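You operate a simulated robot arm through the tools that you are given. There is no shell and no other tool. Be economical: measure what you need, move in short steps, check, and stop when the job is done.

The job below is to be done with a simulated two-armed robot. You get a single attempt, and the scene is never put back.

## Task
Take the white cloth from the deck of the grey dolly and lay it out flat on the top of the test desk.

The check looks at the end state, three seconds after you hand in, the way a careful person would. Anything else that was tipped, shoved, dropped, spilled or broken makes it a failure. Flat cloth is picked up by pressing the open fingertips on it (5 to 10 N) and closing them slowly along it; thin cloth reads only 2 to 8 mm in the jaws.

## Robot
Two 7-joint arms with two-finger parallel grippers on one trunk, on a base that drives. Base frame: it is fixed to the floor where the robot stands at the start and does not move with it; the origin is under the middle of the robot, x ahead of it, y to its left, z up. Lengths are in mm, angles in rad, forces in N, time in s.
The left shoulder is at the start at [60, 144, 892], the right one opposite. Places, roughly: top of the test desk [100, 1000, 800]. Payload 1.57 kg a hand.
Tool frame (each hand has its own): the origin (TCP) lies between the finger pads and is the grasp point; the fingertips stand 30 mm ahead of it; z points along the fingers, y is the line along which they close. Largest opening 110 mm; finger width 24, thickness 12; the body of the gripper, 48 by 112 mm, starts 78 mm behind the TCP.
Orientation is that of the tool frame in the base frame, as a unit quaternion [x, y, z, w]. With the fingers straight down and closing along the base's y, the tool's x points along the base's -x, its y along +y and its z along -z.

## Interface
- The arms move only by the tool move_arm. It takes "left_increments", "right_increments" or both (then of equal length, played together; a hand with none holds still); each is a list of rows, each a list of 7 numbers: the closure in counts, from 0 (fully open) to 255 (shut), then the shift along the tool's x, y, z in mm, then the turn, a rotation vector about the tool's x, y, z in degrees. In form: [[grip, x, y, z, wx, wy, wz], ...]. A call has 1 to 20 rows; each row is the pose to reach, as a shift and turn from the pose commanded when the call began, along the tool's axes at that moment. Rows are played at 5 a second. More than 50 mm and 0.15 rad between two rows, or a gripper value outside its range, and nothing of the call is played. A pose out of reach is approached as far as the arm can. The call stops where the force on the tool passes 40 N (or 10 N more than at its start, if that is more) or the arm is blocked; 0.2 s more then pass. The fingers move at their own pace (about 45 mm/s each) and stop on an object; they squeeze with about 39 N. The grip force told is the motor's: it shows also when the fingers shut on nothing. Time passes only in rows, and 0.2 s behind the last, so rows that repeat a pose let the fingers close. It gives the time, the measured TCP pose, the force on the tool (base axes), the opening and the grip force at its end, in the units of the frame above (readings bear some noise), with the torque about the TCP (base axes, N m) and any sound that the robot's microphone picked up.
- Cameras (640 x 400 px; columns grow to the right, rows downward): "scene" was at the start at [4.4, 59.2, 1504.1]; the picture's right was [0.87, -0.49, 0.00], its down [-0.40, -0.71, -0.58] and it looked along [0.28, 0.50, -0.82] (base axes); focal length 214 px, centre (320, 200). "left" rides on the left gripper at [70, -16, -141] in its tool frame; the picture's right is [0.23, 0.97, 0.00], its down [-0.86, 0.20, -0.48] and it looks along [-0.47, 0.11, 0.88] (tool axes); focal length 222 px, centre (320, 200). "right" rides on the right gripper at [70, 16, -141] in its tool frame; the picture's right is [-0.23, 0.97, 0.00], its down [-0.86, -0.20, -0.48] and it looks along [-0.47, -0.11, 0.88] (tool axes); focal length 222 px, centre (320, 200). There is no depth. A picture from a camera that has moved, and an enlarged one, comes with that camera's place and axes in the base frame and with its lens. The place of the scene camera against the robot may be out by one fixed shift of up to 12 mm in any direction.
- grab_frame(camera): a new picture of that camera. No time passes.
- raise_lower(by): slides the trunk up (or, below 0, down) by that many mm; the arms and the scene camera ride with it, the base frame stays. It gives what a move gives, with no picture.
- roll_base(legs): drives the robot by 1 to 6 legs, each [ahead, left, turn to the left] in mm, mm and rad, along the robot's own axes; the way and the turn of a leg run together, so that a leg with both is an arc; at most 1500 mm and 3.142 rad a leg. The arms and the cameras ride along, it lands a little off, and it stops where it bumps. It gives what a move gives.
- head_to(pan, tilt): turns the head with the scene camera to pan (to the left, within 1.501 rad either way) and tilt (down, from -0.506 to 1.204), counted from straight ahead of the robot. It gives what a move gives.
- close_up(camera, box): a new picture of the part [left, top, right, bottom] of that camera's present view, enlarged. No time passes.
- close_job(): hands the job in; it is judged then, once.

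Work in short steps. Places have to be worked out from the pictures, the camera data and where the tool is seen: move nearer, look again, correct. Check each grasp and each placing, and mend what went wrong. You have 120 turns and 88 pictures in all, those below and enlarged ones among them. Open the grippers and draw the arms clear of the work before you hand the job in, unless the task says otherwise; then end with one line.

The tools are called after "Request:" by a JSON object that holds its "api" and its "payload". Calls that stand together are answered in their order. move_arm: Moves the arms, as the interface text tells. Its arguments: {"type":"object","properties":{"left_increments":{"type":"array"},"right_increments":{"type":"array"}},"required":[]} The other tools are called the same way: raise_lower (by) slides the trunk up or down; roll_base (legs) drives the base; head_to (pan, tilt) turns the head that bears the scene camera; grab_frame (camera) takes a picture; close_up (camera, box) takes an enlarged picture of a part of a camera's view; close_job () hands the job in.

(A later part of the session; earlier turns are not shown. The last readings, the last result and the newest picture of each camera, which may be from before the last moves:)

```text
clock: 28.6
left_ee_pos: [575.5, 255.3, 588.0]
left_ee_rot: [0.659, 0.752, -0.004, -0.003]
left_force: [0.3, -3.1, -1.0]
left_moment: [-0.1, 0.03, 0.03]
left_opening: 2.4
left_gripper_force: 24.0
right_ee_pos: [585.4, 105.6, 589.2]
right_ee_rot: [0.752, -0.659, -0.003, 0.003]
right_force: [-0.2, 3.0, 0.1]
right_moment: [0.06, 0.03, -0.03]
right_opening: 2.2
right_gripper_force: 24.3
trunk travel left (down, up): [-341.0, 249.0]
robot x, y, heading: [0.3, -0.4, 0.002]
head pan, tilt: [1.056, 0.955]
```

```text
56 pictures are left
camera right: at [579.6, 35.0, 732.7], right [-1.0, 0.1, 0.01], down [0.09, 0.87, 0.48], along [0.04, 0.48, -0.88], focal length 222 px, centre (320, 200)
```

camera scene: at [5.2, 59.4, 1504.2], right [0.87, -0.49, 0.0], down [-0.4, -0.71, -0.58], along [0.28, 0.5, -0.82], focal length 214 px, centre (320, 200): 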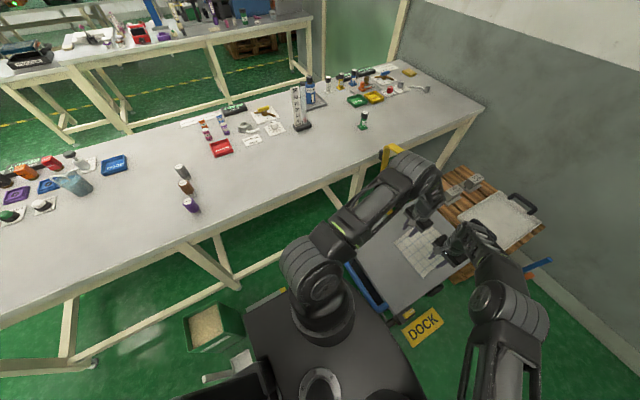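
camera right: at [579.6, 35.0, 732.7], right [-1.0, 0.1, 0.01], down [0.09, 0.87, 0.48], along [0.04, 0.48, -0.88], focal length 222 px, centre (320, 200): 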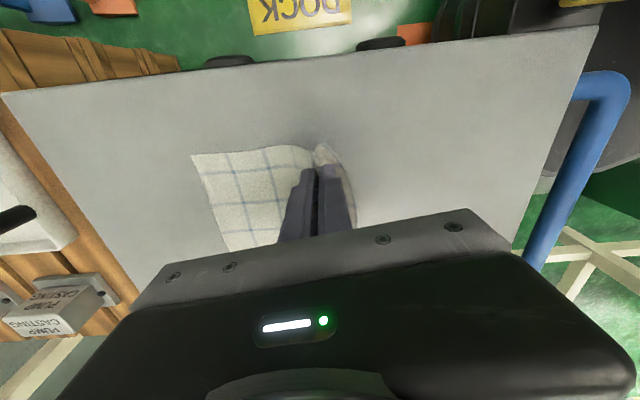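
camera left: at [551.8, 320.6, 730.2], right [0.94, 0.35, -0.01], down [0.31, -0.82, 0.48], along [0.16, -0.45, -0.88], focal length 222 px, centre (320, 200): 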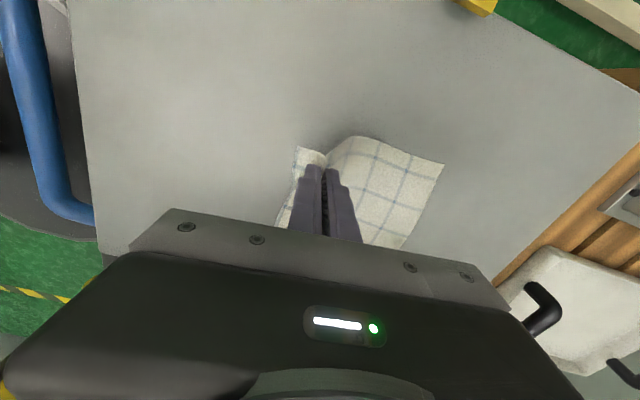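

The cloth is lifting at both points. I raise the trunk fully, and the cloth rides along.

Request:
{"api": "raise_lower", "payload": {"by": 245}}

Request:
{"api": "grab_frame", "payload": {"camera": "scene"}}

```text
clock: 31.1
left_ee_pos: [575.7, 254.2, 835.7]
left_ee_rot: [0.66, 0.752, -0.003, -0.003]
left_force: [0.3, -2.9, 0.6]
left_moment: [-0.11, 0.02, 0.01]
left_opening: 2.3
left_gripper_force: 24.0
right_ee_pos: [584.8, 104.8, 833.3]
right_ee_rot: [0.752, -0.66, -0.004, 0.002]
right_force: [0.2, 3.4, 0.0]
right_moment: [0.07, 0.0, -0.04]
right_opening: 2.3
right_gripper_force: 23.7
trunk travel left (down, up): [-586.0, 4.0]
robot x, y, heading: [-0.7, 2.0, -0.003]
head pan, tilt: [1.056, 0.955]
```

```text
55 pictures are left
camera scene: at [4.7, 59.2, 1599.0], right [0.87, -0.49, 0.0], down [-0.4, -0.71, -0.58], along [0.28, 0.5, -0.82], focal length 214 px, centre (320, 200)
```

scene: 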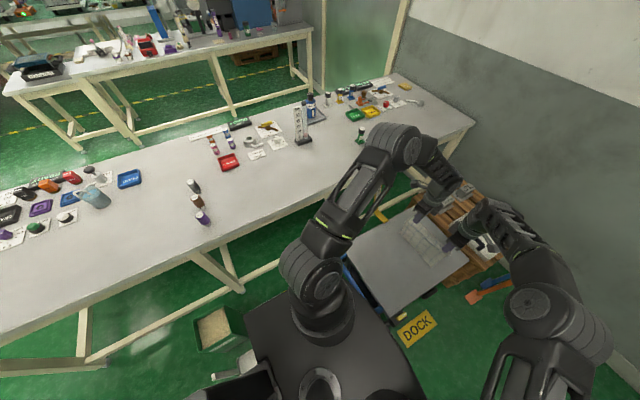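

The cloth hangs from both hands. I bring the hands in and up (ahead ≈430, centred, z≈1040), keeping their spacing and removing the 7.5° turn.

Request:
{"api": "move_arm", "payload": {"left_increments": [[255, -16, -16.3, -20.5, 0, 0, 0.75], [255, -32, -32.5, -41, 0, 0, 1.5], [255, -47.9, -48.8, -61.5, 0, 0, 2.25], [255, -63.8, -65, -82, 0, 0, 3], [255, -79.8, -81.3, -102.5, 0, 0, 3.75], [255, -95.8, -97.6, -123, 0, 0, 4.5], [255, -111.7, -113.8, -143.5, 0, 0, 5.25], [255, -127.7, -130, -164, 0, 0, 6], [255, -143.6, -146.3, -184.5, 0, 0, 6.75], [255, -159.6, -162.6, -205, 0, 0, 7.5]], "right_increments": [[255, 15.8, 18.2, -20.5, 0, 0, 0.75], [255, 31.5, 36.4, -41, 0, 0, 1.5], [255, 47.3, 54.6, -61.5, 0, 0, 2.25], [255, 63, 72.8, -82, 0, 0, 3], [255, 78.8, 91, -102.5, 0, 0, 3.75], [255, 94.6, 109.2, -123, 0, 0, 4.5], [255, 110.3, 127.4, -143.5, 0, 0, 5.25], [255, 126, 145.6, -164, 0, 0, 6], [255, 141.8, 163.8, -184.5, 0, 0, 6.75], [255, 157.6, 182, -205, 0, 0, 7.5]]}}

Request:
{"api": "head_to", "payload": {"pan": 0.0, "tilt": 1.0}}

Request:
{"api": "grab_frame", "payload": {"camera": "scene"}}

Request:
{"api": "head_to", "payload": {"pan": 1.5, "tilt": 0.9}}

Request:
{"api": "grab_frame", "payload": {"camera": "scene"}}

```text
clock: 33.3
left_ee_pos: [436.3, 71.9, 1041.6]
left_ee_rot: [0.707, 0.707, -0.003, -0.003]
left_force: [-0.5, -5.1, 0.3]
left_moment: [-0.11, -0.01, 0.01]
left_opening: 2.4
left_gripper_force: 24.2
right_ee_pos: [425.9, -78.3, 1041.1]
right_ee_rot: [0.708, -0.706, -0.003, 0.002]
right_force: [0.0, 4.7, 0.5]
right_moment: [0.14, -0.04, 0.0]
right_opening: 2.4
right_gripper_force: 22.9
trunk travel left (down, up): [-586.0, 4.0]
robot x, y, heading: [-1.8, 3.2, 0.003]
head pan, tilt: [1.056, 0.955]
```

```text
clock: 34.6
left_ee_pos: [437.9, 72.8, 1039.8]
left_ee_rot: [0.707, 0.707, -0.003, -0.003]
left_force: [-0.4, -5.4, -0.4]
left_moment: [-0.21, 0.0, 0.0]
left_opening: 2.3
left_gripper_force: 23.5
right_ee_pos: [426.6, -76.5, 1040.2]
right_ee_rot: [-0.706, 0.708, 0.003, -0.003]
right_force: [0.9, 6.2, -0.3]
right_moment: [0.15, -0.01, 0.0]
right_opening: 2.4
right_gripper_force: 23.4
trunk travel left (down, up): [-586.0, 4.0]
robot x, y, heading: [-0.9, -3.3, -0.001]
head pan, tilt: [0.0, 1.0]
```

```text
54 pictures are left
camera scene: at [38.4, -3.9, 1595.8], right [0.0, -1.0, 0.0], down [-0.84, 0.0, -0.54], along [0.54, 0.0, -0.84], focal length 214 px, centre (320, 200)
```

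scene: 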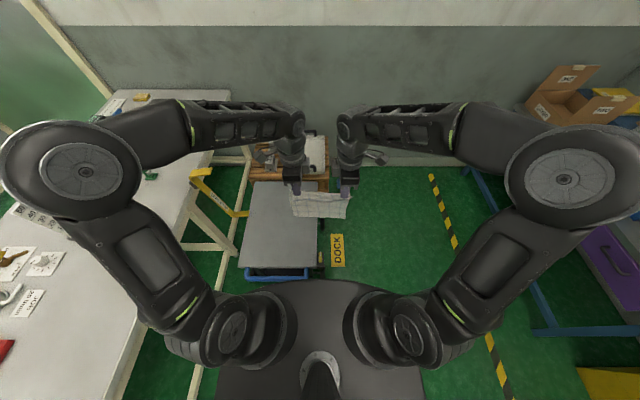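

```text
clock: 36.2
left_ee_pos: [436.2, 72.3, 1040.1]
left_ee_rot: [0.707, 0.707, -0.004, -0.002]
left_force: [0.0, -6.7, 0.7]
left_moment: [-0.19, 0.04, 0.02]
left_opening: 2.3
left_gripper_force: 23.7
right_ee_pos: [426.0, -78.1, 1041.0]
right_ee_rot: [0.707, -0.707, -0.003, 0.003]
right_force: [0.6, 5.7, -0.6]
right_moment: [0.17, 0.0, -0.02]
right_opening: 2.4
right_gripper_force: 23.5
trunk travel left (down, up): [-586.0, 4.0]
robot x, y, heading: [0.6, 0.4, -0.0]
head pan, tilt: [1.499, 0.901]
```

```text
53 pictures are left
camera scene: at [-25.8, 71.3, 1603.0], right [1.0, -0.07, 0.0], down [-0.06, -0.78, -0.62], along [0.04, 0.62, -0.78], focal length 214 px, centre (320, 200)
```

scene: 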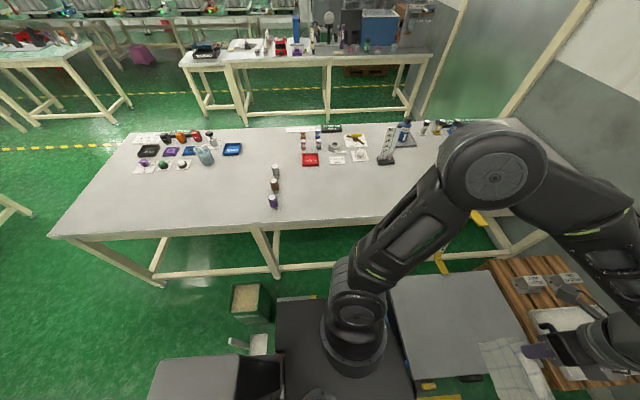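

The cloth is held and the desk's free area is clear (x≈-100…300, y≈580…900). Before turning I check what surrounds the base at the left and rear, and at the right.

Request:
{"api": "head_to", "payload": {"pan": 1.5, "tilt": 1.2}}

Request:
{"api": "grab_frame", "payload": {"camera": "scene"}}

Request:
{"api": "head_to", "payload": {"pan": -1.5, "tilt": 1.2}}

Request:
{"api": "grab_frame", "payload": {"camera": "scene"}}

```text
clock: 37.0
left_ee_pos: [437.8, 73.3, 1040.1]
left_ee_rot: [0.707, 0.707, -0.004, -0.003]
left_force: [0.1, -5.2, 0.2]
left_moment: [-0.17, 0.03, 0.03]
left_opening: 2.4
left_gripper_force: 24.3
right_ee_pos: [426.5, -77.3, 1040.6]
right_ee_rot: [0.707, -0.707, -0.003, 0.004]
right_force: [0.3, 5.9, 0.1]
right_moment: [0.17, -0.01, 0.02]
right_opening: 2.2
right_gripper_force: 23.4
trunk travel left (down, up): [-586.0, 4.0]
robot x, y, heading: [-2.2, 1.4, -0.0]
head pan, tilt: [1.499, 1.201]
```

```text
52 pictures are left
camera scene: at [-27.2, 51.8, 1583.2], right [1.0, -0.07, 0.0], down [-0.07, -0.93, -0.36], along [0.03, 0.36, -0.93], focal length 214 px, centre (320, 200)
```

scene: 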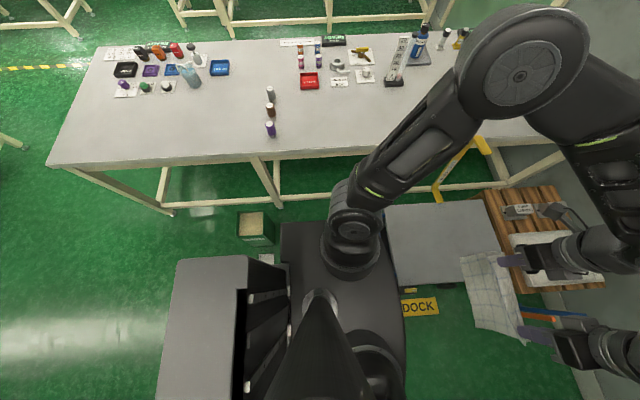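

```text
clock: 39.6
left_ee_pos: [438.0, 73.1, 1040.3]
left_ee_rot: [0.707, 0.707, -0.004, -0.003]
left_force: [-0.7, -4.9, 0.7]
left_moment: [-0.19, 0.01, 0.01]
left_opening: 2.5
left_gripper_force: 23.6
right_ee_pos: [427.7, -77.4, 1039.9]
right_ee_rot: [0.707, -0.707, -0.003, 0.004]
right_force: [-0.1, 5.9, -0.9]
right_moment: [0.2, -0.04, 0.03]
right_opening: 2.0
right_gripper_force: 23.8
trunk travel left (down, up): [-586.0, 4.0]
robot x, y, heading: [-0.0, 1.6, -0.0]
head pan, tilt: [-1.499, 1.201]
```

```text
51 pictures are left
camera scene: at [-27.2, -59.8, 1583.2], right [-1.0, -0.07, 0.0], down [-0.07, 0.93, -0.36], along [0.03, -0.36, -0.93], focal length 214 px, centre (320, 200)
```

scene: 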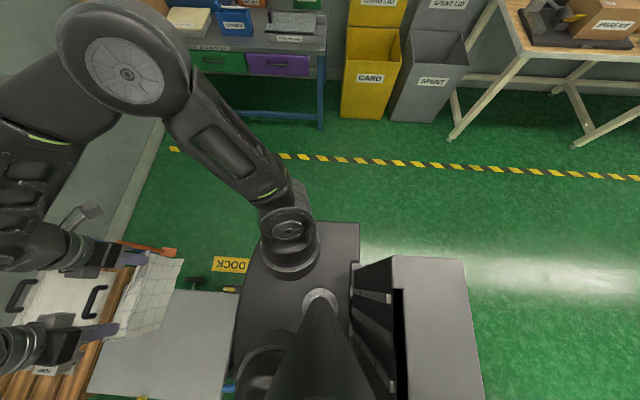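

The rear box looks like part of the robot, and the base appears round (≈300 mm radius), so turning in place is clear. I lift the hands another 40 mm, point the head ahead, then turn 90° left.

Request:
{"api": "move_arm", "payload": {"left_increments": [[255, 0, 0, -20, 0, 0, 0], [255, 0, 0, -40, 0, 0, 0]], "right_increments": [[255, 0, 0, -20, 0, 0, 0], [255, 0, 0, -40, 0, 0, 0]]}}

Request:
{"api": "roll_base", "payload": {"legs": [[0, 0, 0.785], [0, 0, 0.785]]}}

Request:
{"api": "head_to", "payload": {"pan": 0, "tilt": 0.95}}

Request:
{"api": "grab_frame", "payload": {"camera": "scene"}}

```text
clock: 40.2
left_ee_pos: [437.4, 74.4, 1080.6]
left_ee_rot: [0.707, 0.707, -0.003, -0.003]
left_force: [-0.9, -4.9, -0.2]
left_moment: [-0.09, 0.01, 0.01]
left_opening: 2.3
left_gripper_force: 23.4
right_ee_pos: [428.2, -75.1, 1080.1]
right_ee_rot: [0.708, -0.707, -0.004, 0.003]
right_force: [0.4, 4.2, 0.2]
right_moment: [0.12, -0.03, 0.04]
right_opening: 2.3
right_gripper_force: 23.7
trunk travel left (down, up): [-586.0, 4.0]
robot x, y, heading: [0.7, 1.6, 0.004]
head pan, tilt: [-1.499, 1.201]
```

```text
clock: 44.7
left_ee_pos: [-77.1, 436.0, 1081.7]
left_ee_rot: [-0.004, 1.0, -0.005, 0.001]
left_force: [3.2, -0.2, -0.1]
left_moment: [0.01, -0.1, -0.06]
left_opening: 2.6
left_gripper_force: 24.0
right_ee_pos: [72.4, 427.7, 1080.5]
right_ee_rot: [1.0, 0.003, 0.0, 0.003]
right_force: [-3.3, 0.9, 0.3]
right_moment: [0.06, 0.14, -0.02]
right_opening: 2.3
right_gripper_force: 23.7
trunk travel left (down, up): [-586.0, 4.0]
robot x, y, heading: [-0.2, 2.6, 1.579]
head pan, tilt: [-1.499, 1.201]
```

```text
clock: 46.3
left_ee_pos: [-77.8, 438.3, 1080.3]
left_ee_rot: [-0.003, 1.0, -0.004, 0.001]
left_force: [2.6, 0.0, 0.5]
left_moment: [-0.02, -0.07, -0.02]
left_opening: 2.4
left_gripper_force: 23.6
right_ee_pos: [72.2, 426.9, 1079.2]
right_ee_rot: [1.0, 0.004, 0.0, 0.005]
right_force: [-3.5, 0.3, 0.1]
right_moment: [0.03, 0.11, -0.01]
right_opening: 2.3
right_gripper_force: 23.9
trunk travel left (down, up): [-586.0, 4.0]
robot x, y, heading: [-0.4, -0.4, 1.576]
head pan, tilt: [0.0, 0.949]
```

```text
50 pictures are left
camera scene: at [-1.9, 39.0, 1599.4], right [1.0, 0.01, 0.0], down [0.01, -0.81, -0.58], along [0.0, 0.58, -0.81], focal length 214 px, centre (320, 200)
```

scene: 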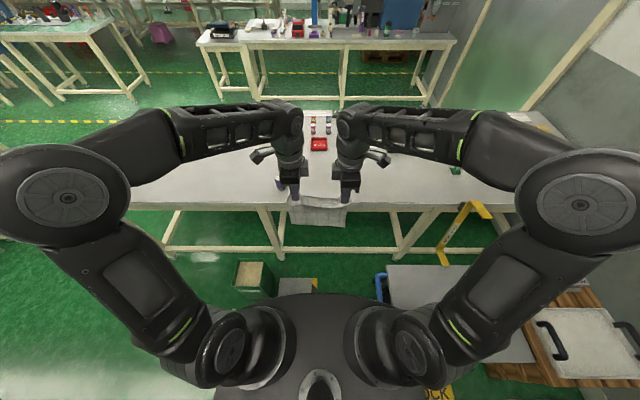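

The turn went well. I see something on the floor under the desk edge ahead of the base, so I zoom in before driving.

Request:
{"api": "close_up", "payload": {"camera": "scene", "box": [200, 160, 440, 310]}}

```text
2.67 times, centred on (320, 235) of scene
camera zoom: at [-1.9, 39.0, 1599.4], right [1.0, 0.01, 0.0], down [0.01, -0.81, -0.58], along [0.0, 0.58, -0.81], focal length 572 px, centre (320, 107)
```

zoom: 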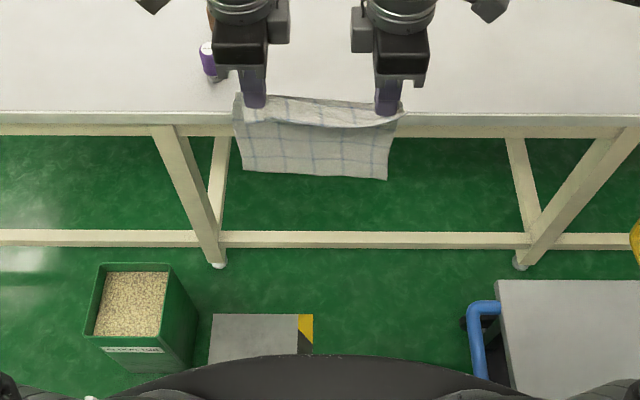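

A grey plate with a hazard stripe lies on the floor ahead-left of the base. I look at it more closely, as it decides where I can drive.

Request:
{"api": "head_to", "payload": {"pan": 0.9, "tilt": 1.0}}

Request:
{"api": "grab_frame", "payload": {"camera": "scene"}}

```text
clock: 47.5
left_ee_pos: [-77.4, 437.5, 1081.5]
left_ee_rot: [-0.004, 1.0, -0.005, 0.002]
left_force: [2.9, -0.3, -0.1]
left_moment: [-0.02, -0.09, -0.02]
left_opening: 2.4
left_gripper_force: 23.7
right_ee_pos: [71.7, 427.4, 1079.4]
right_ee_rot: [1.0, 0.004, 0.001, 0.004]
right_force: [-2.7, 0.8, -0.6]
right_moment: [0.01, 0.04, -0.03]
right_opening: 2.3
right_gripper_force: 24.1
trunk travel left (down, up): [-586.0, 4.0]
robot x, y, heading: [-0.3, 0.2, 1.58]
head pan, tilt: [0.901, 1.0]
```

```text
48 pictures are left
camera scene: at [-56.3, 9.2, 1595.8], right [0.62, 0.79, 0.0], down [0.66, -0.52, -0.54], along [-0.43, 0.33, -0.84], focal length 214 px, centre (320, 200)
```

scene: 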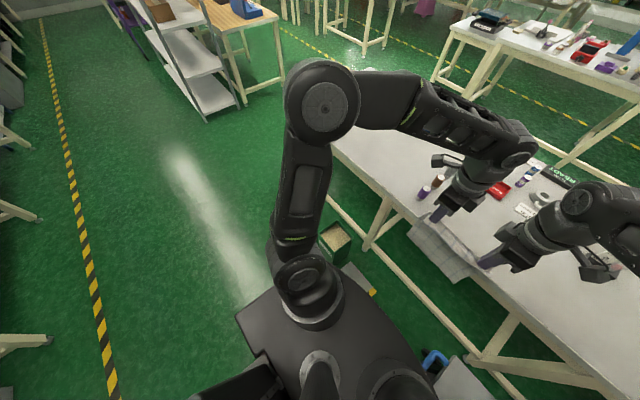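

Request:
{"api": "close_up", "payload": {"camera": "scene", "box": [220, 200, 460, 350]}}

```text
2.67 times, centred on (340, 275) of scene
camera zoom: at [-56.3, 9.2, 1595.8], right [0.62, 0.79, 0.0], down [0.66, -0.52, -0.54], along [-0.43, 0.33, -0.84], focal length 572 px, centre (267, 0)
```

zoom: 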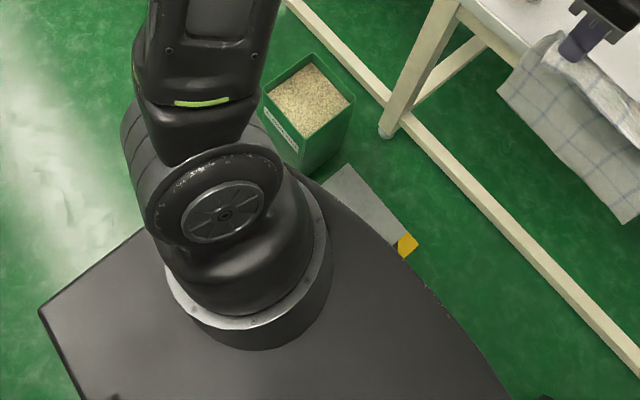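

Request:
{"api": "close_up", "payload": {"camera": "scene", "box": [310, 240, 390, 310]}}

Request:
{"api": "head_to", "payload": {"pan": 0.2, "tilt": 0.7}}

Request:
{"api": "close_up", "payload": {"camera": "scene", "box": [260, 260, 380, 360]}}

```text
5.71 times, centred on (350, 275) of scene
camera zoom: at [-56.3, 9.2, 1595.8], right [0.62, 0.79, 0.0], down [0.66, -0.52, -0.54], along [-0.43, 0.33, -0.84], focal length 1226 px, centre (149, -229)
```

zoom: 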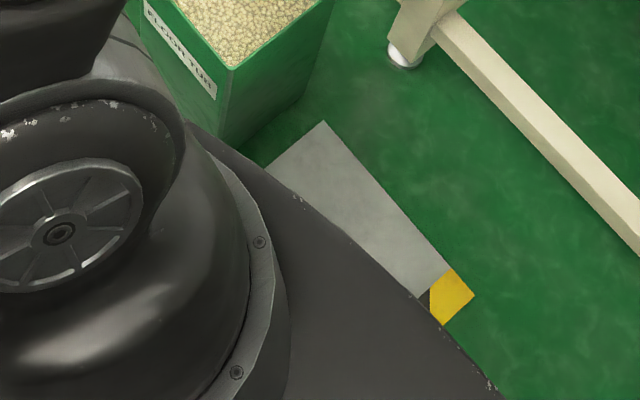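

```text
clock: 48.6
left_ee_pos: [-77.1, 438.0, 1081.9]
left_ee_rot: [-0.003, 1.0, -0.005, 0.001]
left_force: [2.9, -0.4, -0.2]
left_moment: [-0.01, -0.12, -0.05]
left_opening: 2.5
left_gripper_force: 23.2
right_ee_pos: [72.0, 428.5, 1080.2]
right_ee_rot: [1.0, 0.003, 0.0, 0.004]
right_force: [-3.6, 0.0, 1.1]
right_moment: [0.02, 0.09, -0.01]
right_opening: 2.0
right_gripper_force: 23.8
trunk travel left (down, up): [-586.0, 4.0]
robot x, y, heading: [2.4, -3.3, 1.576]
head pan, tilt: [0.201, 0.7]
```

```text
4.00 times, centred on (320, 310) of scene
camera zoom: at [-19.0, 49.4, 1619.1], right [0.98, 0.21, 0.0], down [0.13, -0.63, -0.76], along [-0.16, 0.75, -0.64], focal length 858 px, centre (320, -240)
```

zoom: 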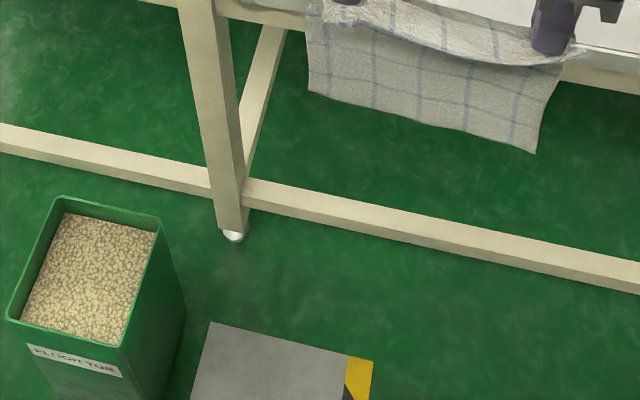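

Request:
{"api": "head_to", "payload": {"pan": 1.4, "tilt": 0.8}}

Request:
{"api": "close_up", "payload": {"camera": "scene", "box": [260, 160, 580, 360]}}

```text
clock: 50.0
left_ee_pos: [-78.5, 436.8, 1081.1]
left_ee_rot: [-0.003, 1.0, -0.004, 0.001]
left_force: [2.6, -0.2, -0.4]
left_moment: [-0.01, -0.08, -0.03]
left_opening: 2.7
left_gripper_force: 23.1
right_ee_pos: [72.2, 429.0, 1078.9]
right_ee_rot: [1.0, 0.003, 0.0, 0.004]
right_force: [-3.2, -0.3, -0.1]
right_moment: [-0.02, 0.09, -0.06]
right_opening: 2.3
right_gripper_force: 23.8
trunk travel left (down, up): [-586.0, 4.0]
robot x, y, heading: [-2.2, 0.9, 1.579]
head pan, tilt: [1.4, 0.799]
```

```text
2.00 times, centred on (420, 260) of scene
camera zoom: at [-81.0, -20.5, 1610.9], right [0.16, 0.99, 0.0], down [0.71, -0.12, -0.7], along [-0.69, 0.11, -0.72], focal length 429 px, centre (120, 80)
```

zoom: 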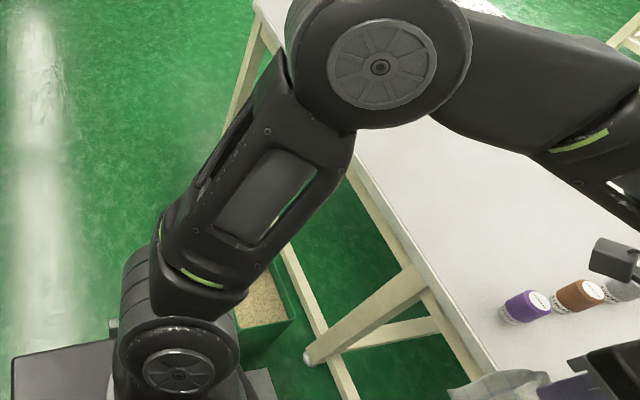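

The plate shows no side faces or shadow, so it looks like a flush floor plate, and the rest is clear. I shift 45 mm left (away from the dolly's handle), creep ahead 100 mm and check.

Request:
{"api": "roll_base", "payload": {"legs": [[0, 45, 0], [100, 0, 0]]}}

Request:
{"api": "head_to", "payload": {"pan": 0, "tilt": 0.95}}

Request:
{"api": "grab_frame", "payload": {"camera": "scene"}}

```text
clock: 51.7
left_ee_pos: [-124.9, 540.4, 1080.4]
left_ee_rot: [-0.002, 1.0, -0.004, 0.001]
left_force: [2.5, -0.2, 0.5]
left_moment: [-0.01, -0.14, -0.02]
left_opening: 2.5
left_gripper_force: 23.4
right_ee_pos: [24.6, 530.2, 1079.6]
right_ee_rot: [1.0, 0.004, 0.0, 0.004]
right_force: [-3.3, -0.1, 0.0]
right_moment: [-0.01, 0.08, -0.06]
right_opening: 2.2
right_gripper_force: 24.2
trunk travel left (down, up): [-586.0, 4.0]
robot x, y, heading: [-46.6, 104.1, 1.575]
head pan, tilt: [1.4, 0.799]
```

```text
clock: 53.2
left_ee_pos: [-125.8, 540.2, 1080.8]
left_ee_rot: [-0.002, 1.0, -0.005, 0.001]
left_force: [3.4, -0.6, -0.3]
left_moment: [-0.03, -0.09, 0.01]
left_opening: 2.3
left_gripper_force: 24.0
right_ee_pos: [25.5, 531.0, 1080.3]
right_ee_rot: [1.0, 0.004, 0.0, 0.005]
right_force: [-2.5, 1.5, -0.2]
right_moment: [0.07, 0.09, -0.05]
right_opening: 2.2
right_gripper_force: 23.7
trunk travel left (down, up): [-586.0, 4.0]
robot x, y, heading: [-46.2, 100.6, 1.576]
head pan, tilt: [0.0, 0.949]
```

```text
43 pictures are left
camera scene: at [-49.9, 141.2, 1599.4], right [1.0, 0.01, 0.0], down [0.01, -0.81, -0.58], along [0.0, 0.58, -0.81], focal length 214 px, centre (320, 200)
```

scene: 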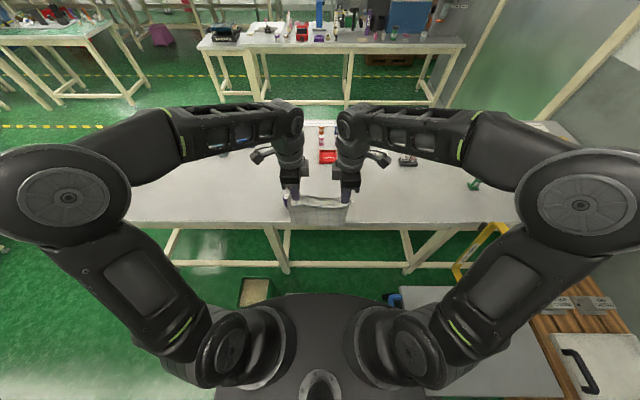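

No bump. I shift the hands 90 mm to the right (away from the cups) and drive another 100 mm ahead.

Request:
{"api": "move_arm", "payload": {"left_increments": [[255, -30, 0, 0, 0, 0, 0], [255, -60, 0, 0, 0, 0, 0], [255, -90, 0, 0, 0, 0, 0]], "right_increments": [[255, 30, 0, 0, 0, 0, 0], [255, 60, 0, 0, 0, 0, 0], [255, 90, 0, 0, 0, 0, 0]]}}

Request:
{"api": "roll_base", "payload": {"legs": [[100, 0, 0]]}}

Request:
{"api": "grab_frame", "payload": {"camera": "scene"}}

Request:
{"api": "grab_frame", "payload": {"camera": "left"}}

```text
clock: 54.0
left_ee_pos: [-32.9, 540.3, 1081.0]
left_ee_rot: [-0.003, 1.0, -0.005, 0.0]
left_force: [1.9, 0.2, 0.3]
left_moment: [0.0, -0.05, -0.01]
left_opening: 2.5
left_gripper_force: 23.3
right_ee_pos: [115.6, 532.0, 1079.1]
right_ee_rot: [1.0, 0.004, 0.0, 0.005]
right_force: [-2.1, 0.6, -0.2]
right_moment: [0.01, 0.08, -0.04]
right_opening: 2.3
right_gripper_force: 24.1
trunk travel left (down, up): [-586.0, 4.0]
robot x, y, heading: [-47.2, 102.7, 1.573]
head pan, tilt: [0.0, 0.949]
```

```text
clock: 55.1
left_ee_pos: [-34.8, 642.4, 1078.8]
left_ee_rot: [-0.003, 1.0, -0.005, 0.001]
left_force: [3.1, 0.7, 0.8]
left_moment: [-0.07, -0.12, -0.03]
left_opening: 2.2
left_gripper_force: 23.9
right_ee_pos: [113.5, 632.0, 1079.6]
right_ee_rot: [1.0, 0.004, 0.0, 0.005]
right_force: [-2.1, 0.4, 0.3]
right_moment: [-0.02, 0.08, -0.04]
right_opening: 2.3
right_gripper_force: 24.2
trunk travel left (down, up): [-586.0, 4.0]
robot x, y, heading: [-51.0, 204.7, 1.578]
head pan, tilt: [0.0, 0.949]
```

```text
42 pictures are left
camera scene: at [-50.4, 243.0, 1599.3], right [1.0, 0.01, 0.0], down [0.0, -0.81, -0.58], along [0.0, 0.58, -0.81], focal length 214 px, centre (320, 200)
```

scene: 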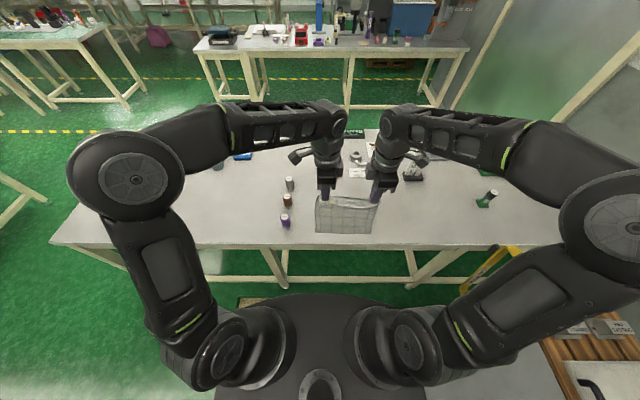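

```text
41 pictures are left
camera left: at [-105.1, 625.5, 1219.7], right [-0.23, 0.97, -0.01], down [0.85, 0.21, 0.48], along [0.47, 0.1, -0.88], focal length 222 px, centre (320, 200)
```

left: 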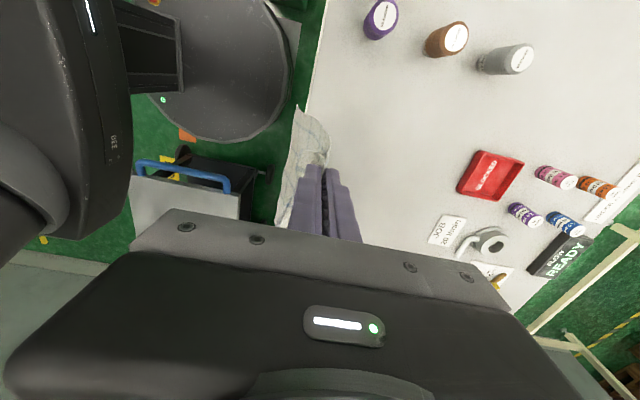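

By my latest estimate the desk edge is at y≈606, z≈800, and the cloth hangs about 160 mm below the tips. I move 40 mm further ahead, recentre the hands slightly left, then extend them over the desk at a bit lower height.

Request:
{"api": "roll_base", "payload": {"legs": [[40, 0, 0]]}}

Request:
{"api": "move_arm", "payload": {"left_increments": [[255, 20, 20, 0, 0, 0, 0], [255, 40, 40, 0, 0, 0, 0], [255, 40, 65, 10, 0, 0, 0], [255, 40, 90, 20, 0, 0, 0], [255, 40, 110, 30, 0, 0, 0], [255, 40, 130, 40, 0, 0, 0], [255, 40, 145, 55, 0, 0, 0], [255, 40, 160, 70, 0, 0, 0]], "right_increments": [[255, -20, -20, 0, 0, 0, 0], [255, -40, -40, 0, 0, 0, 0], [255, -40, -65, 10, 0, 0, 0], [255, -40, -90, 20, 0, 0, 0], [255, -40, -110, 30, 0, 0, 0], [255, -40, -130, 40, 0, 0, 0], [255, -40, -145, 55, 0, 0, 0], [255, -40, -160, 70, 0, 0, 0]]}}

Request:
{"api": "grab_frame", "payload": {"camera": "scene"}}

Request:
{"api": "grab_frame", "payload": {"camera": "left"}}

```text
clock: 56.0
left_ee_pos: [-34.8, 682.3, 1078.9]
left_ee_rot: [-0.003, 1.0, -0.005, 0.001]
left_force: [1.9, 0.6, -1.0]
left_moment: [-0.06, -0.08, -0.03]
left_opening: 2.5
left_gripper_force: 23.8
right_ee_pos: [113.4, 673.3, 1077.8]
right_ee_rot: [1.0, 0.003, -0.001, 0.005]
right_force: [-2.7, 0.4, 0.2]
right_moment: [-0.07, 0.04, -0.01]
right_opening: 2.1
right_gripper_force: 23.7
trunk travel left (down, up): [-586.0, 4.0]
robot x, y, heading: [-51.3, 241.5, 1.581]
head pan, tilt: [0.0, 0.949]
```

```text
clock: 57.8
left_ee_pos: [-74.1, 840.6, 1009.0]
left_ee_rot: [-0.002, 1.0, -0.005, 0.0]
left_force: [0.7, 0.2, -0.1]
left_moment: [-0.03, -0.03, 0.0]
left_opening: 2.1
left_gripper_force: 23.8
right_ee_pos: [71.4, 833.2, 1007.4]
right_ee_rot: [1.0, 0.004, 0.0, 0.006]
right_force: [-1.0, -0.1, 0.2]
right_moment: [0.02, 0.01, 0.01]
right_opening: 2.2
right_gripper_force: 23.8
trunk travel left (down, up): [-586.0, 4.0]
robot x, y, heading: [-49.8, 246.2, 1.575]
head pan, tilt: [0.0, 0.949]
```

```text
40 pictures are left
camera scene: at [-50.6, 283.0, 1599.4], right [1.0, 0.01, 0.0], down [0.0, -0.81, -0.58], along [0.0, 0.58, -0.81], focal length 214 px, centre (320, 200)
```

scene: 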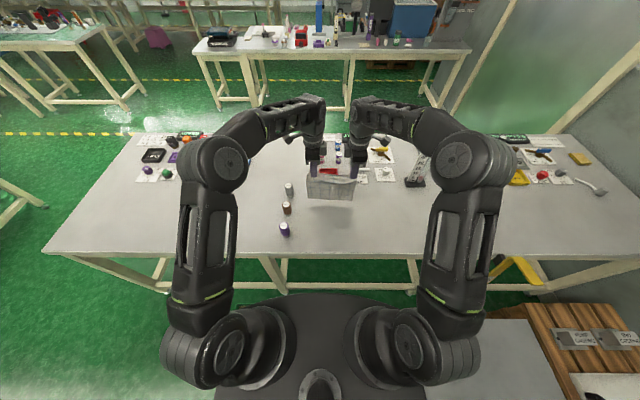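

```text
39 pictures are left
camera left: at [-145.3, 824.0, 1149.3], right [-0.23, 0.97, -0.01], down [0.85, 0.21, 0.48], along [0.47, 0.1, -0.88], focal length 222 px, centre (320, 200)
```

left: 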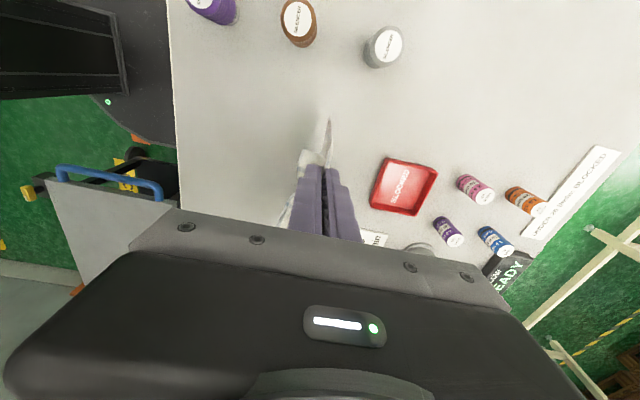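

The spot is clear. I lower until the free edge touches, then come back and down along a 45° path; first half now.

Request:
{"api": "move_arm", "payload": {"left_increments": [[255, 0, 0, 9, 0, 0, 0], [255, 0, 0, 18, 0, 0, 0], [255, 0, -8, 26, 0, 0, 0], [255, 0, -16, 34, 0, 0, 0], [255, 0, -25, 43, 0, 0, 0], [255, 0, -34, 52, 0, 0, 0], [255, 0, -43, 61, 0, 0, 0], [255, 0, -52, 70, 0, 0, 0], [255, 0, -61, 79, 0, 0, 0], [255, 0, -70, 88, 0, 0, 0]], "right_increments": [[255, 0, 0, 9, 0, 0, 0], [255, 0, 0, 18, 0, 0, 0], [255, 0, 8, 26, 0, 0, 0], [255, 0, 16, 34, 0, 0, 0], [255, 0, 25, 43, 0, 0, 0], [255, 0, 34, 52, 0, 0, 0], [255, 0, 43, 61, 0, 0, 0], [255, 0, 52, 70, 0, 0, 0], [255, 0, 61, 79, 0, 0, 0], [255, 0, 70, 88, 0, 0, 0]]}}

Request:
{"api": "close_up", "payload": {"camera": "scene", "box": [240, 120, 440, 260]}}

Request:
{"api": "grab_frame", "payload": {"camera": "right"}}

```text
clock: 60.0
left_ee_pos: [-75.8, 768.2, 922.8]
left_ee_rot: [-0.003, 1.0, -0.005, 0.001]
left_force: [1.6, -0.3, -1.3]
left_moment: [0.0, -0.03, -0.02]
left_opening: 2.3
left_gripper_force: 23.9
right_ee_pos: [72.8, 760.2, 921.4]
right_ee_rot: [1.0, 0.003, 0.001, 0.003]
right_force: [-0.1, 0.2, 0.0]
right_moment: [0.01, 0.02, -0.04]
right_opening: 2.4
right_gripper_force: 24.4
trunk travel left (down, up): [-586.0, 4.0]
robot x, y, heading: [-50.6, 242.2, 1.574]
head pan, tilt: [0.0, 0.949]
```

```text
2.86 times, centred on (340, 190) of scene
camera zoom: at [-50.7, 281.5, 1599.4], right [1.0, 0.01, 0.0], down [0.0, -0.81, -0.58], along [0.0, 0.58, -0.81], focal length 613 px, centre (263, 229)
```

zoom: 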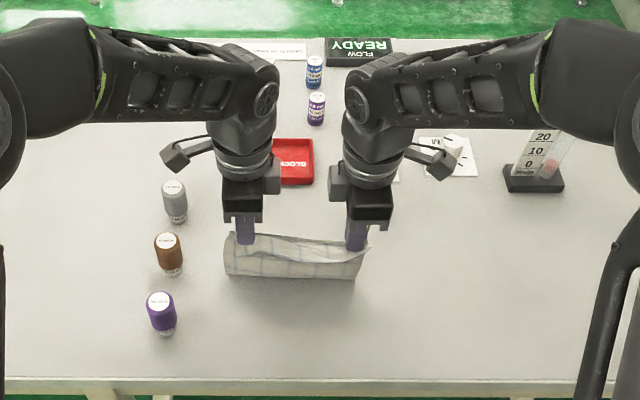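

```text
37 pictures are left
camera right: at [142.9, 745.5, 1064.0], right [-0.22, -0.98, 0.01], down [-0.86, 0.2, 0.48], along [-0.47, 0.1, -0.88], focal length 222 px, centre (320, 200)
```

right: 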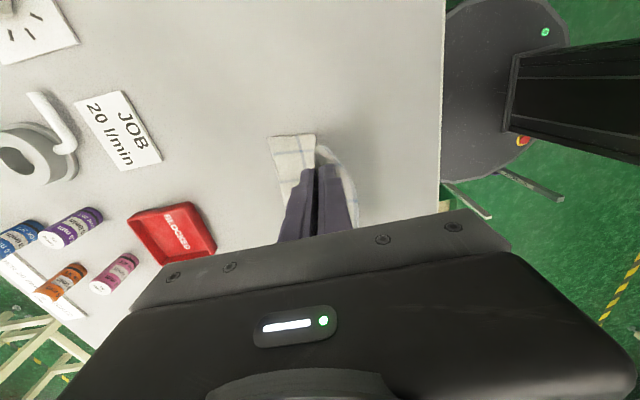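

The cloth is laying away from me correctly, but its far edge is only at y≈812, so the near edge would overhang the desk edge (y≈606). I lift back up the same way, and will restart about 70 mm further in.

Request:
{"api": "move_arm", "payload": {"left_increments": [[255, 0, 18, -18, 0, 0, 0], [255, 0, 36, -36, 0, 0, 0], [255, 0, 54, -54, 0, 0, 0], [255, 0, 70, -70, 0, 0, 0], [255, 0, 70, -88, 0, 0, 0]], "right_increments": [[255, 0, -18, -18, 0, 0, 0], [255, 0, -36, -36, 0, 0, 0], [255, 0, -54, -54, 0, 0, 0], [255, 0, -70, -70, 0, 0, 0], [255, 0, -70, -88, 0, 0, 0]]}}

Request:
{"api": "roll_base", "payload": {"legs": [[30, 0, 0]]}}

Request:
{"api": "move_arm", "payload": {"left_increments": [[255, 0, 20, 0, 0, 0, 0], [255, 0, 40, 5, 0, 0, 0]], "right_increments": [[255, 0, -20, 0, 0, 0, 0], [255, 0, -40, 5, 0, 0, 0]]}}

Request:
{"api": "close_up", "payload": {"camera": "scene", "box": [240, 120, 440, 260]}}

```text
clock: 61.2
left_ee_pos: [-75.9, 839.6, 1009.2]
left_ee_rot: [-0.002, 1.0, -0.004, 0.001]
left_force: [1.3, 1.0, -0.8]
left_moment: [0.02, -0.06, -0.06]
left_opening: 2.7
left_gripper_force: 23.7
right_ee_pos: [70.2, 829.8, 1007.5]
right_ee_rot: [1.0, 0.003, 0.0, 0.005]
right_force: [-3.0, -0.3, 0.2]
right_moment: [0.02, 0.07, -0.03]
right_opening: 2.4
right_gripper_force: 23.8
trunk travel left (down, up): [-586.0, 4.0]
robot x, y, heading: [-49.2, 239.6, 1.576]
head pan, tilt: [0.0, 0.949]
```

```text
clock: 62.1
left_ee_pos: [-72.9, 869.1, 1006.8]
left_ee_rot: [-0.004, 1.0, -0.005, 0.0]
left_force: [1.3, -0.2, 0.2]
left_moment: [-0.03, -0.02, -0.02]
left_opening: 2.3
left_gripper_force: 24.1
right_ee_pos: [74.5, 859.8, 1006.7]
right_ee_rot: [1.0, 0.005, 0.0, 0.005]
right_force: [-0.9, 0.7, 0.3]
right_moment: [-0.04, 0.03, 0.0]
right_opening: 2.2
right_gripper_force: 24.2
trunk travel left (down, up): [-586.0, 4.0]
robot x, y, heading: [-45.2, 269.8, 1.577]
head pan, tilt: [0.0, 0.949]
```

```text
clock: 62.7
left_ee_pos: [-74.5, 908.8, 1001.9]
left_ee_rot: [-0.004, 1.0, -0.003, 0.001]
left_force: [0.9, 0.1, -0.5]
left_moment: [-0.03, -0.03, -0.01]
left_opening: 2.7
left_gripper_force: 23.7
right_ee_pos: [74.0, 897.7, 1000.2]
right_ee_rot: [1.0, 0.006, -0.001, 0.005]
right_force: [-0.7, 0.2, 0.8]
right_moment: [0.0, 0.02, -0.04]
right_opening: 2.3
right_gripper_force: 24.1
trunk travel left (down, up): [-586.0, 4.0]
robot x, y, heading: [-43.8, 271.2, 1.579]
head pan, tilt: [0.0, 0.949]
```

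```text
2.86 times, centred on (340, 190) of scene
camera zoom: at [-45.7, 309.4, 1599.4], right [1.0, 0.01, 0.0], down [0.01, -0.81, -0.58], along [-0.01, 0.58, -0.81], focal length 613 px, centre (263, 229)
```

zoom: 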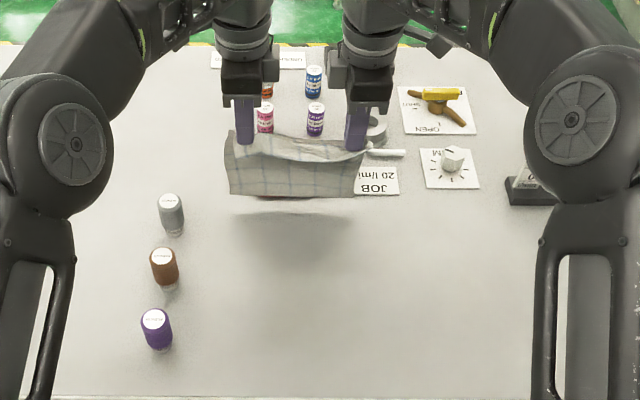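

There's room now, with the red tray starting at y≈946. I lay the cloth down along the back-and-down path, stopping just above the desk to look.

Request:
{"api": "move_arm", "payload": {"left_increments": [[255, 0, -8, 10, 0, 0, 0], [255, 0, -14, 20, 0, 0, 0], [255, 0, -24, 32, 0, 0, 0], [255, 0, -36, 44, 0, 0, 0], [255, 0, -48, 56, 0, 0, 0], [255, 0, -60, 68, 0, 0, 0], [255, 0, -73, 80, 0, 0, 0], [255, 0, -86, 92, 0, 0, 0], [255, 0, -100, 104, 0, 0, 0], [255, 0, -114, 116, 0, 0, 0], [255, 0, -128, 128, 0, 0, 0], [255, 0, -142, 138, 0, 0, 0], [255, 0, -156, 148, 0, 0, 0], [255, 0, -168, 154, 0, 0, 0], [255, 0, -176, 158, 0, 0, 0]], "right_increments": [[255, 0, 8, 10, 0, 0, 0], [255, 0, 14, 20, 0, 0, 0], [255, 0, 24, 32, 0, 0, 0], [255, 0, 36, 44, 0, 0, 0], [255, 0, 48, 56, 0, 0, 0], [255, 0, 60, 68, 0, 0, 0], [255, 0, 73, 80, 0, 0, 0], [255, 0, 86, 92, 0, 0, 0], [255, 0, 100, 104, 0, 0, 0], [255, 0, 114, 116, 0, 0, 0], [255, 0, 128, 128, 0, 0, 0], [255, 0, 142, 138, 0, 0, 0], [255, 0, 156, 148, 0, 0, 0], [255, 0, 168, 154, 0, 0, 0], [255, 0, 176, 158, 0, 0, 0]]}}

Request:
{"api": "close_up", "payload": {"camera": "scene", "box": [240, 120, 440, 260]}}

Request:
{"api": "grab_frame", "payload": {"camera": "right"}}

Request:
{"api": "grab_frame", "payload": {"camera": "left"}}

```text
clock: 65.9
left_ee_pos: [-71.4, 731.0, 845.0]
left_ee_rot: [-0.004, 1.0, -0.003, 0.001]
left_force: [1.5, 0.6, -0.2]
left_moment: [-0.01, -0.03, 0.0]
left_opening: 2.6
left_gripper_force: 24.1
right_ee_pos: [76.1, 720.0, 844.2]
right_ee_rot: [1.0, 0.005, 0.0, 0.004]
right_force: [-1.7, 1.1, 0.0]
right_moment: [0.04, 0.0, -0.06]
right_opening: 2.1
right_gripper_force: 24.1
trunk travel left (down, up): [-586.0, 4.0]
robot x, y, heading: [-43.7, 271.5, 1.583]
head pan, tilt: [0.0, 0.949]
```

```text
2.86 times, centred on (340, 190) of scene
camera zoom: at [-45.6, 308.7, 1599.4], right [1.0, 0.01, 0.0], down [0.01, -0.81, -0.58], along [-0.01, 0.58, -0.81], focal length 613 px, centre (263, 229)
```

zoom: 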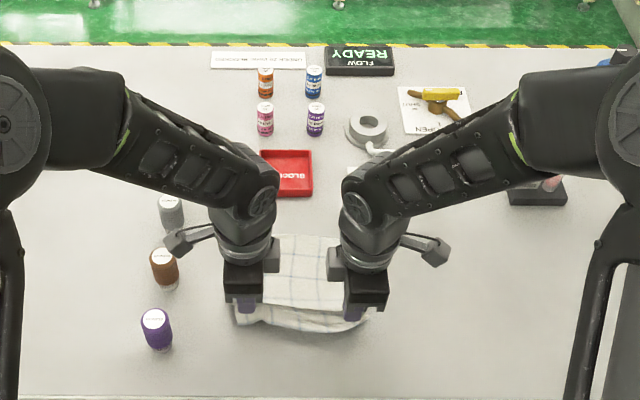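

```text
34 pictures are left
camera right: at [147.2, 705.7, 988.6], right [-0.22, -0.98, 0.01], down [-0.86, 0.19, 0.48], along [-0.47, 0.1, -0.88], focal length 222 px, centre (320, 200)
```

right: 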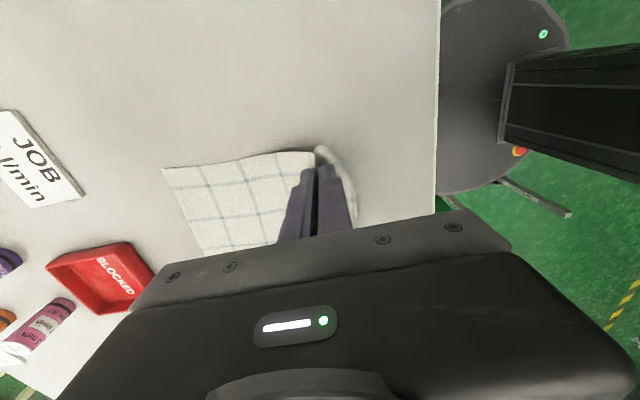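

```text
33 pictures are left
camera left: at [-141.0, 714.3, 985.7], right [-0.24, 0.97, -0.01], down [0.85, 0.21, 0.48], along [0.47, 0.11, -0.88], focal length 222 px, centre (320, 200)
```

left: 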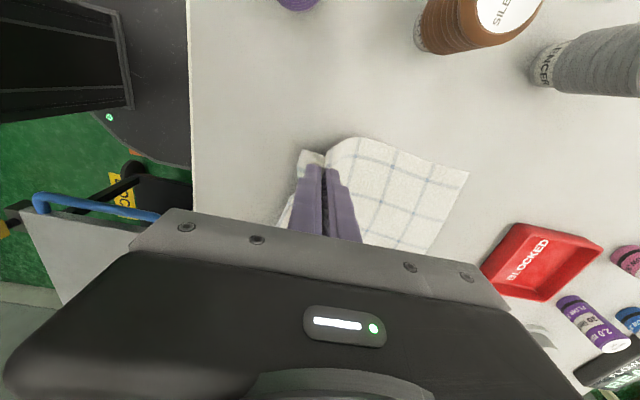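

It's laying nicely. I continue down about 11 mm with a slight pull back, keeping an eye on the force.

Request:
{"api": "move_arm", "payload": {"left_increments": [[255, 0, -5, 4, 0, 0, 0], [255, 0, -9, 8, 0, 0, 0], [255, 0, -11, 10, 0, 0, 0]], "right_increments": [[255, 0, 5, 4, 0, 0, 0], [255, 0, 9, 8, 0, 0, 0], [255, 0, 11, 10, 0, 0, 0]]}}

Request:
{"api": "close_up", "payload": {"camera": "right", "box": [140, 100, 440, 280]}}

```text
clock: 66.7
left_ee_pos: [-72.8, 719.8, 835.1]
left_ee_rot: [-0.004, 1.0, -0.004, 0.001]
left_force: [2.3, -0.7, -0.2]
left_moment: [-0.02, -0.07, -0.02]
left_opening: 2.4
left_gripper_force: 24.1
right_ee_pos: [76.7, 708.4, 834.8]
right_ee_rot: [1.0, 0.005, 0.0, 0.005]
right_force: [-2.0, -0.3, -0.1]
right_moment: [0.03, 0.09, -0.02]
right_opening: 2.4
right_gripper_force: 23.6
trunk travel left (down, up): [-586.0, 4.0]
robot x, y, heading: [-44.5, 269.2, 1.575]
head pan, tilt: [0.0, 0.949]
```

```text
2.13 times, centred on (290, 190) of right
camera zoom: at [146.6, 694.9, 978.9], right [-0.22, -0.98, 0.01], down [-0.86, 0.2, 0.48], along [-0.47, 0.1, -0.88], focal length 474 px, centre (384, 221)
```

zoom: 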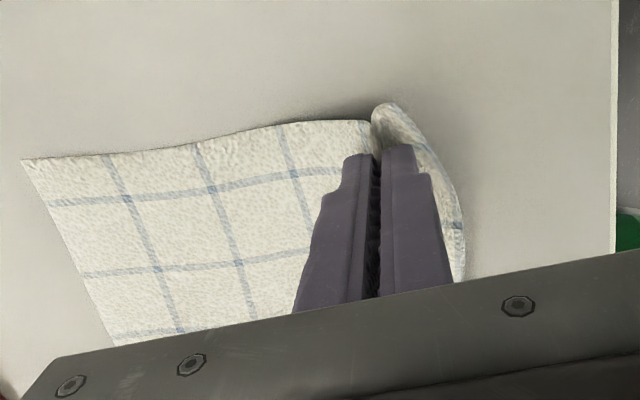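

I lower to light contact, then open slowly so the fold spreads back out.

Request:
{"api": "move_arm", "payload": {"left_increments": [[255, 0, -2, 1, 0, 0, 0], [255, 0, -2, 2, 0, 0, 0], [255, 0, -2, 3, 0, 0, 0]], "right_increments": [[255, 0, 2, 1, 0, 0, 0], [255, 0, 2, 2, 0, 0, 0], [255, 0, 2, 3, 0, 0, 0]]}}

```text
clock: 67.5
left_ee_pos: [-72.7, 716.6, 833.0]
left_ee_rot: [-0.005, 1.0, -0.004, 0.001]
left_force: [1.2, -1.2, -0.2]
left_moment: [-0.02, -0.04, -0.04]
left_opening: 2.2
left_gripper_force: 24.1
right_ee_pos: [75.7, 706.9, 832.8]
right_ee_rot: [1.0, 0.005, -0.001, 0.004]
right_force: [-1.8, 0.9, 0.1]
right_moment: [0.03, 0.07, -0.03]
right_opening: 2.5
right_gripper_force: 23.7
trunk travel left (down, up): [-586.0, 4.0]
robot x, y, heading: [-47.2, 268.0, 1.579]
head pan, tilt: [0.0, 0.949]
```

Request:
{"api": "move_arm", "payload": {"left_increments": [[245, 0, 0, 1, 0, 0, 0], [235, 0, 0, 1, 0, 0, 0], [225, 0, 0, 1, 0, 0, 0], [215, 0, 0, 1, 0, 0, 0], [205, 0, 0, 1, 0, 0, 0], [195, 0, 0, 1, 0, 0, 0], [185, 0, 0, 1, 0, 0, 0], [175, 0, 0, 1, 0, 0, 0], [165, 0, 0, 1, 0, 0, 0], [155, 0, 0, 1, 0, 0, 0], [145, 0, 0, 1, 0, 0, 0], [130, 0, 0, 1, 0, 0, 0]], "right_increments": [[245, 0, 0, 1, 0, 0, 0], [235, 0, 0, 1, 0, 0, 0], [225, 0, 0, 1, 0, 0, 0], [215, 0, 0, 1, 0, 0, 0], [205, 0, 0, 1, 0, 0, 0], [195, 0, 0, 1, 0, 0, 0], [185, 0, 0, 1, 0, 0, 0], [175, 0, 0, 1, 0, 0, 0], [165, 0, 0, 1, 0, 0, 0], [155, 0, 0, 1, 0, 0, 0], [145, 0, 0, 1, 0, 0, 0], [130, 0, 0, 1, 0, 0, 0]]}}

Request:
{"api": "close_up", "payload": {"camera": "right", "box": [140, 100, 440, 280]}}

Request:
{"api": "close_up", "payload": {"camera": "left", "box": [200, 100, 500, 280]}}

```text
clock: 70.1
left_ee_pos: [-71.8, 716.7, 832.3]
left_ee_rot: [-0.004, 1.0, -0.004, 0.002]
left_force: [0.5, 0.3, 0.1]
left_moment: [0.0, -0.04, -0.01]
left_opening: 53.6
left_gripper_force: 0.0
right_ee_pos: [76.7, 706.4, 830.4]
right_ee_rot: [1.0, 0.006, 0.0, 0.004]
right_force: [-0.1, 0.2, -0.2]
right_moment: [-0.02, 0.0, -0.02]
right_opening: 53.7
right_gripper_force: 0.0
trunk travel left (down, up): [-586.0, 4.0]
robot x, y, heading: [-43.6, 270.2, 1.579]
head pan, tilt: [0.0, 0.949]
```

```text
2.13 times, centred on (290, 190) of right
camera zoom: at [146.6, 692.8, 974.8], right [-0.22, -0.98, 0.01], down [-0.86, 0.2, 0.48], along [-0.47, 0.1, -0.88], focal length 474 px, centre (384, 221)
```

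zoom: 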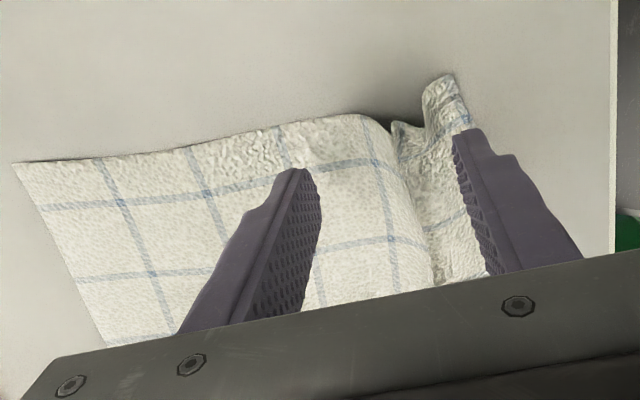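

```text
2.13 times, centred on (350, 190) of left
camera zoom: at [-142.7, 700.7, 972.6], right [-0.24, 0.97, -0.01], down [0.85, 0.21, 0.48], along [0.47, 0.1, -0.88], focal length 474 px, centre (256, 221)
```

zoom: 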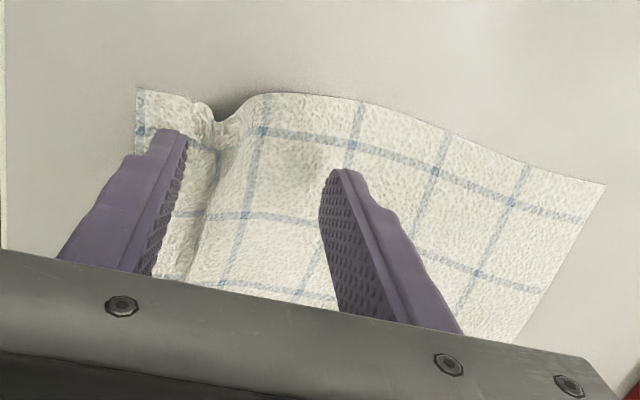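

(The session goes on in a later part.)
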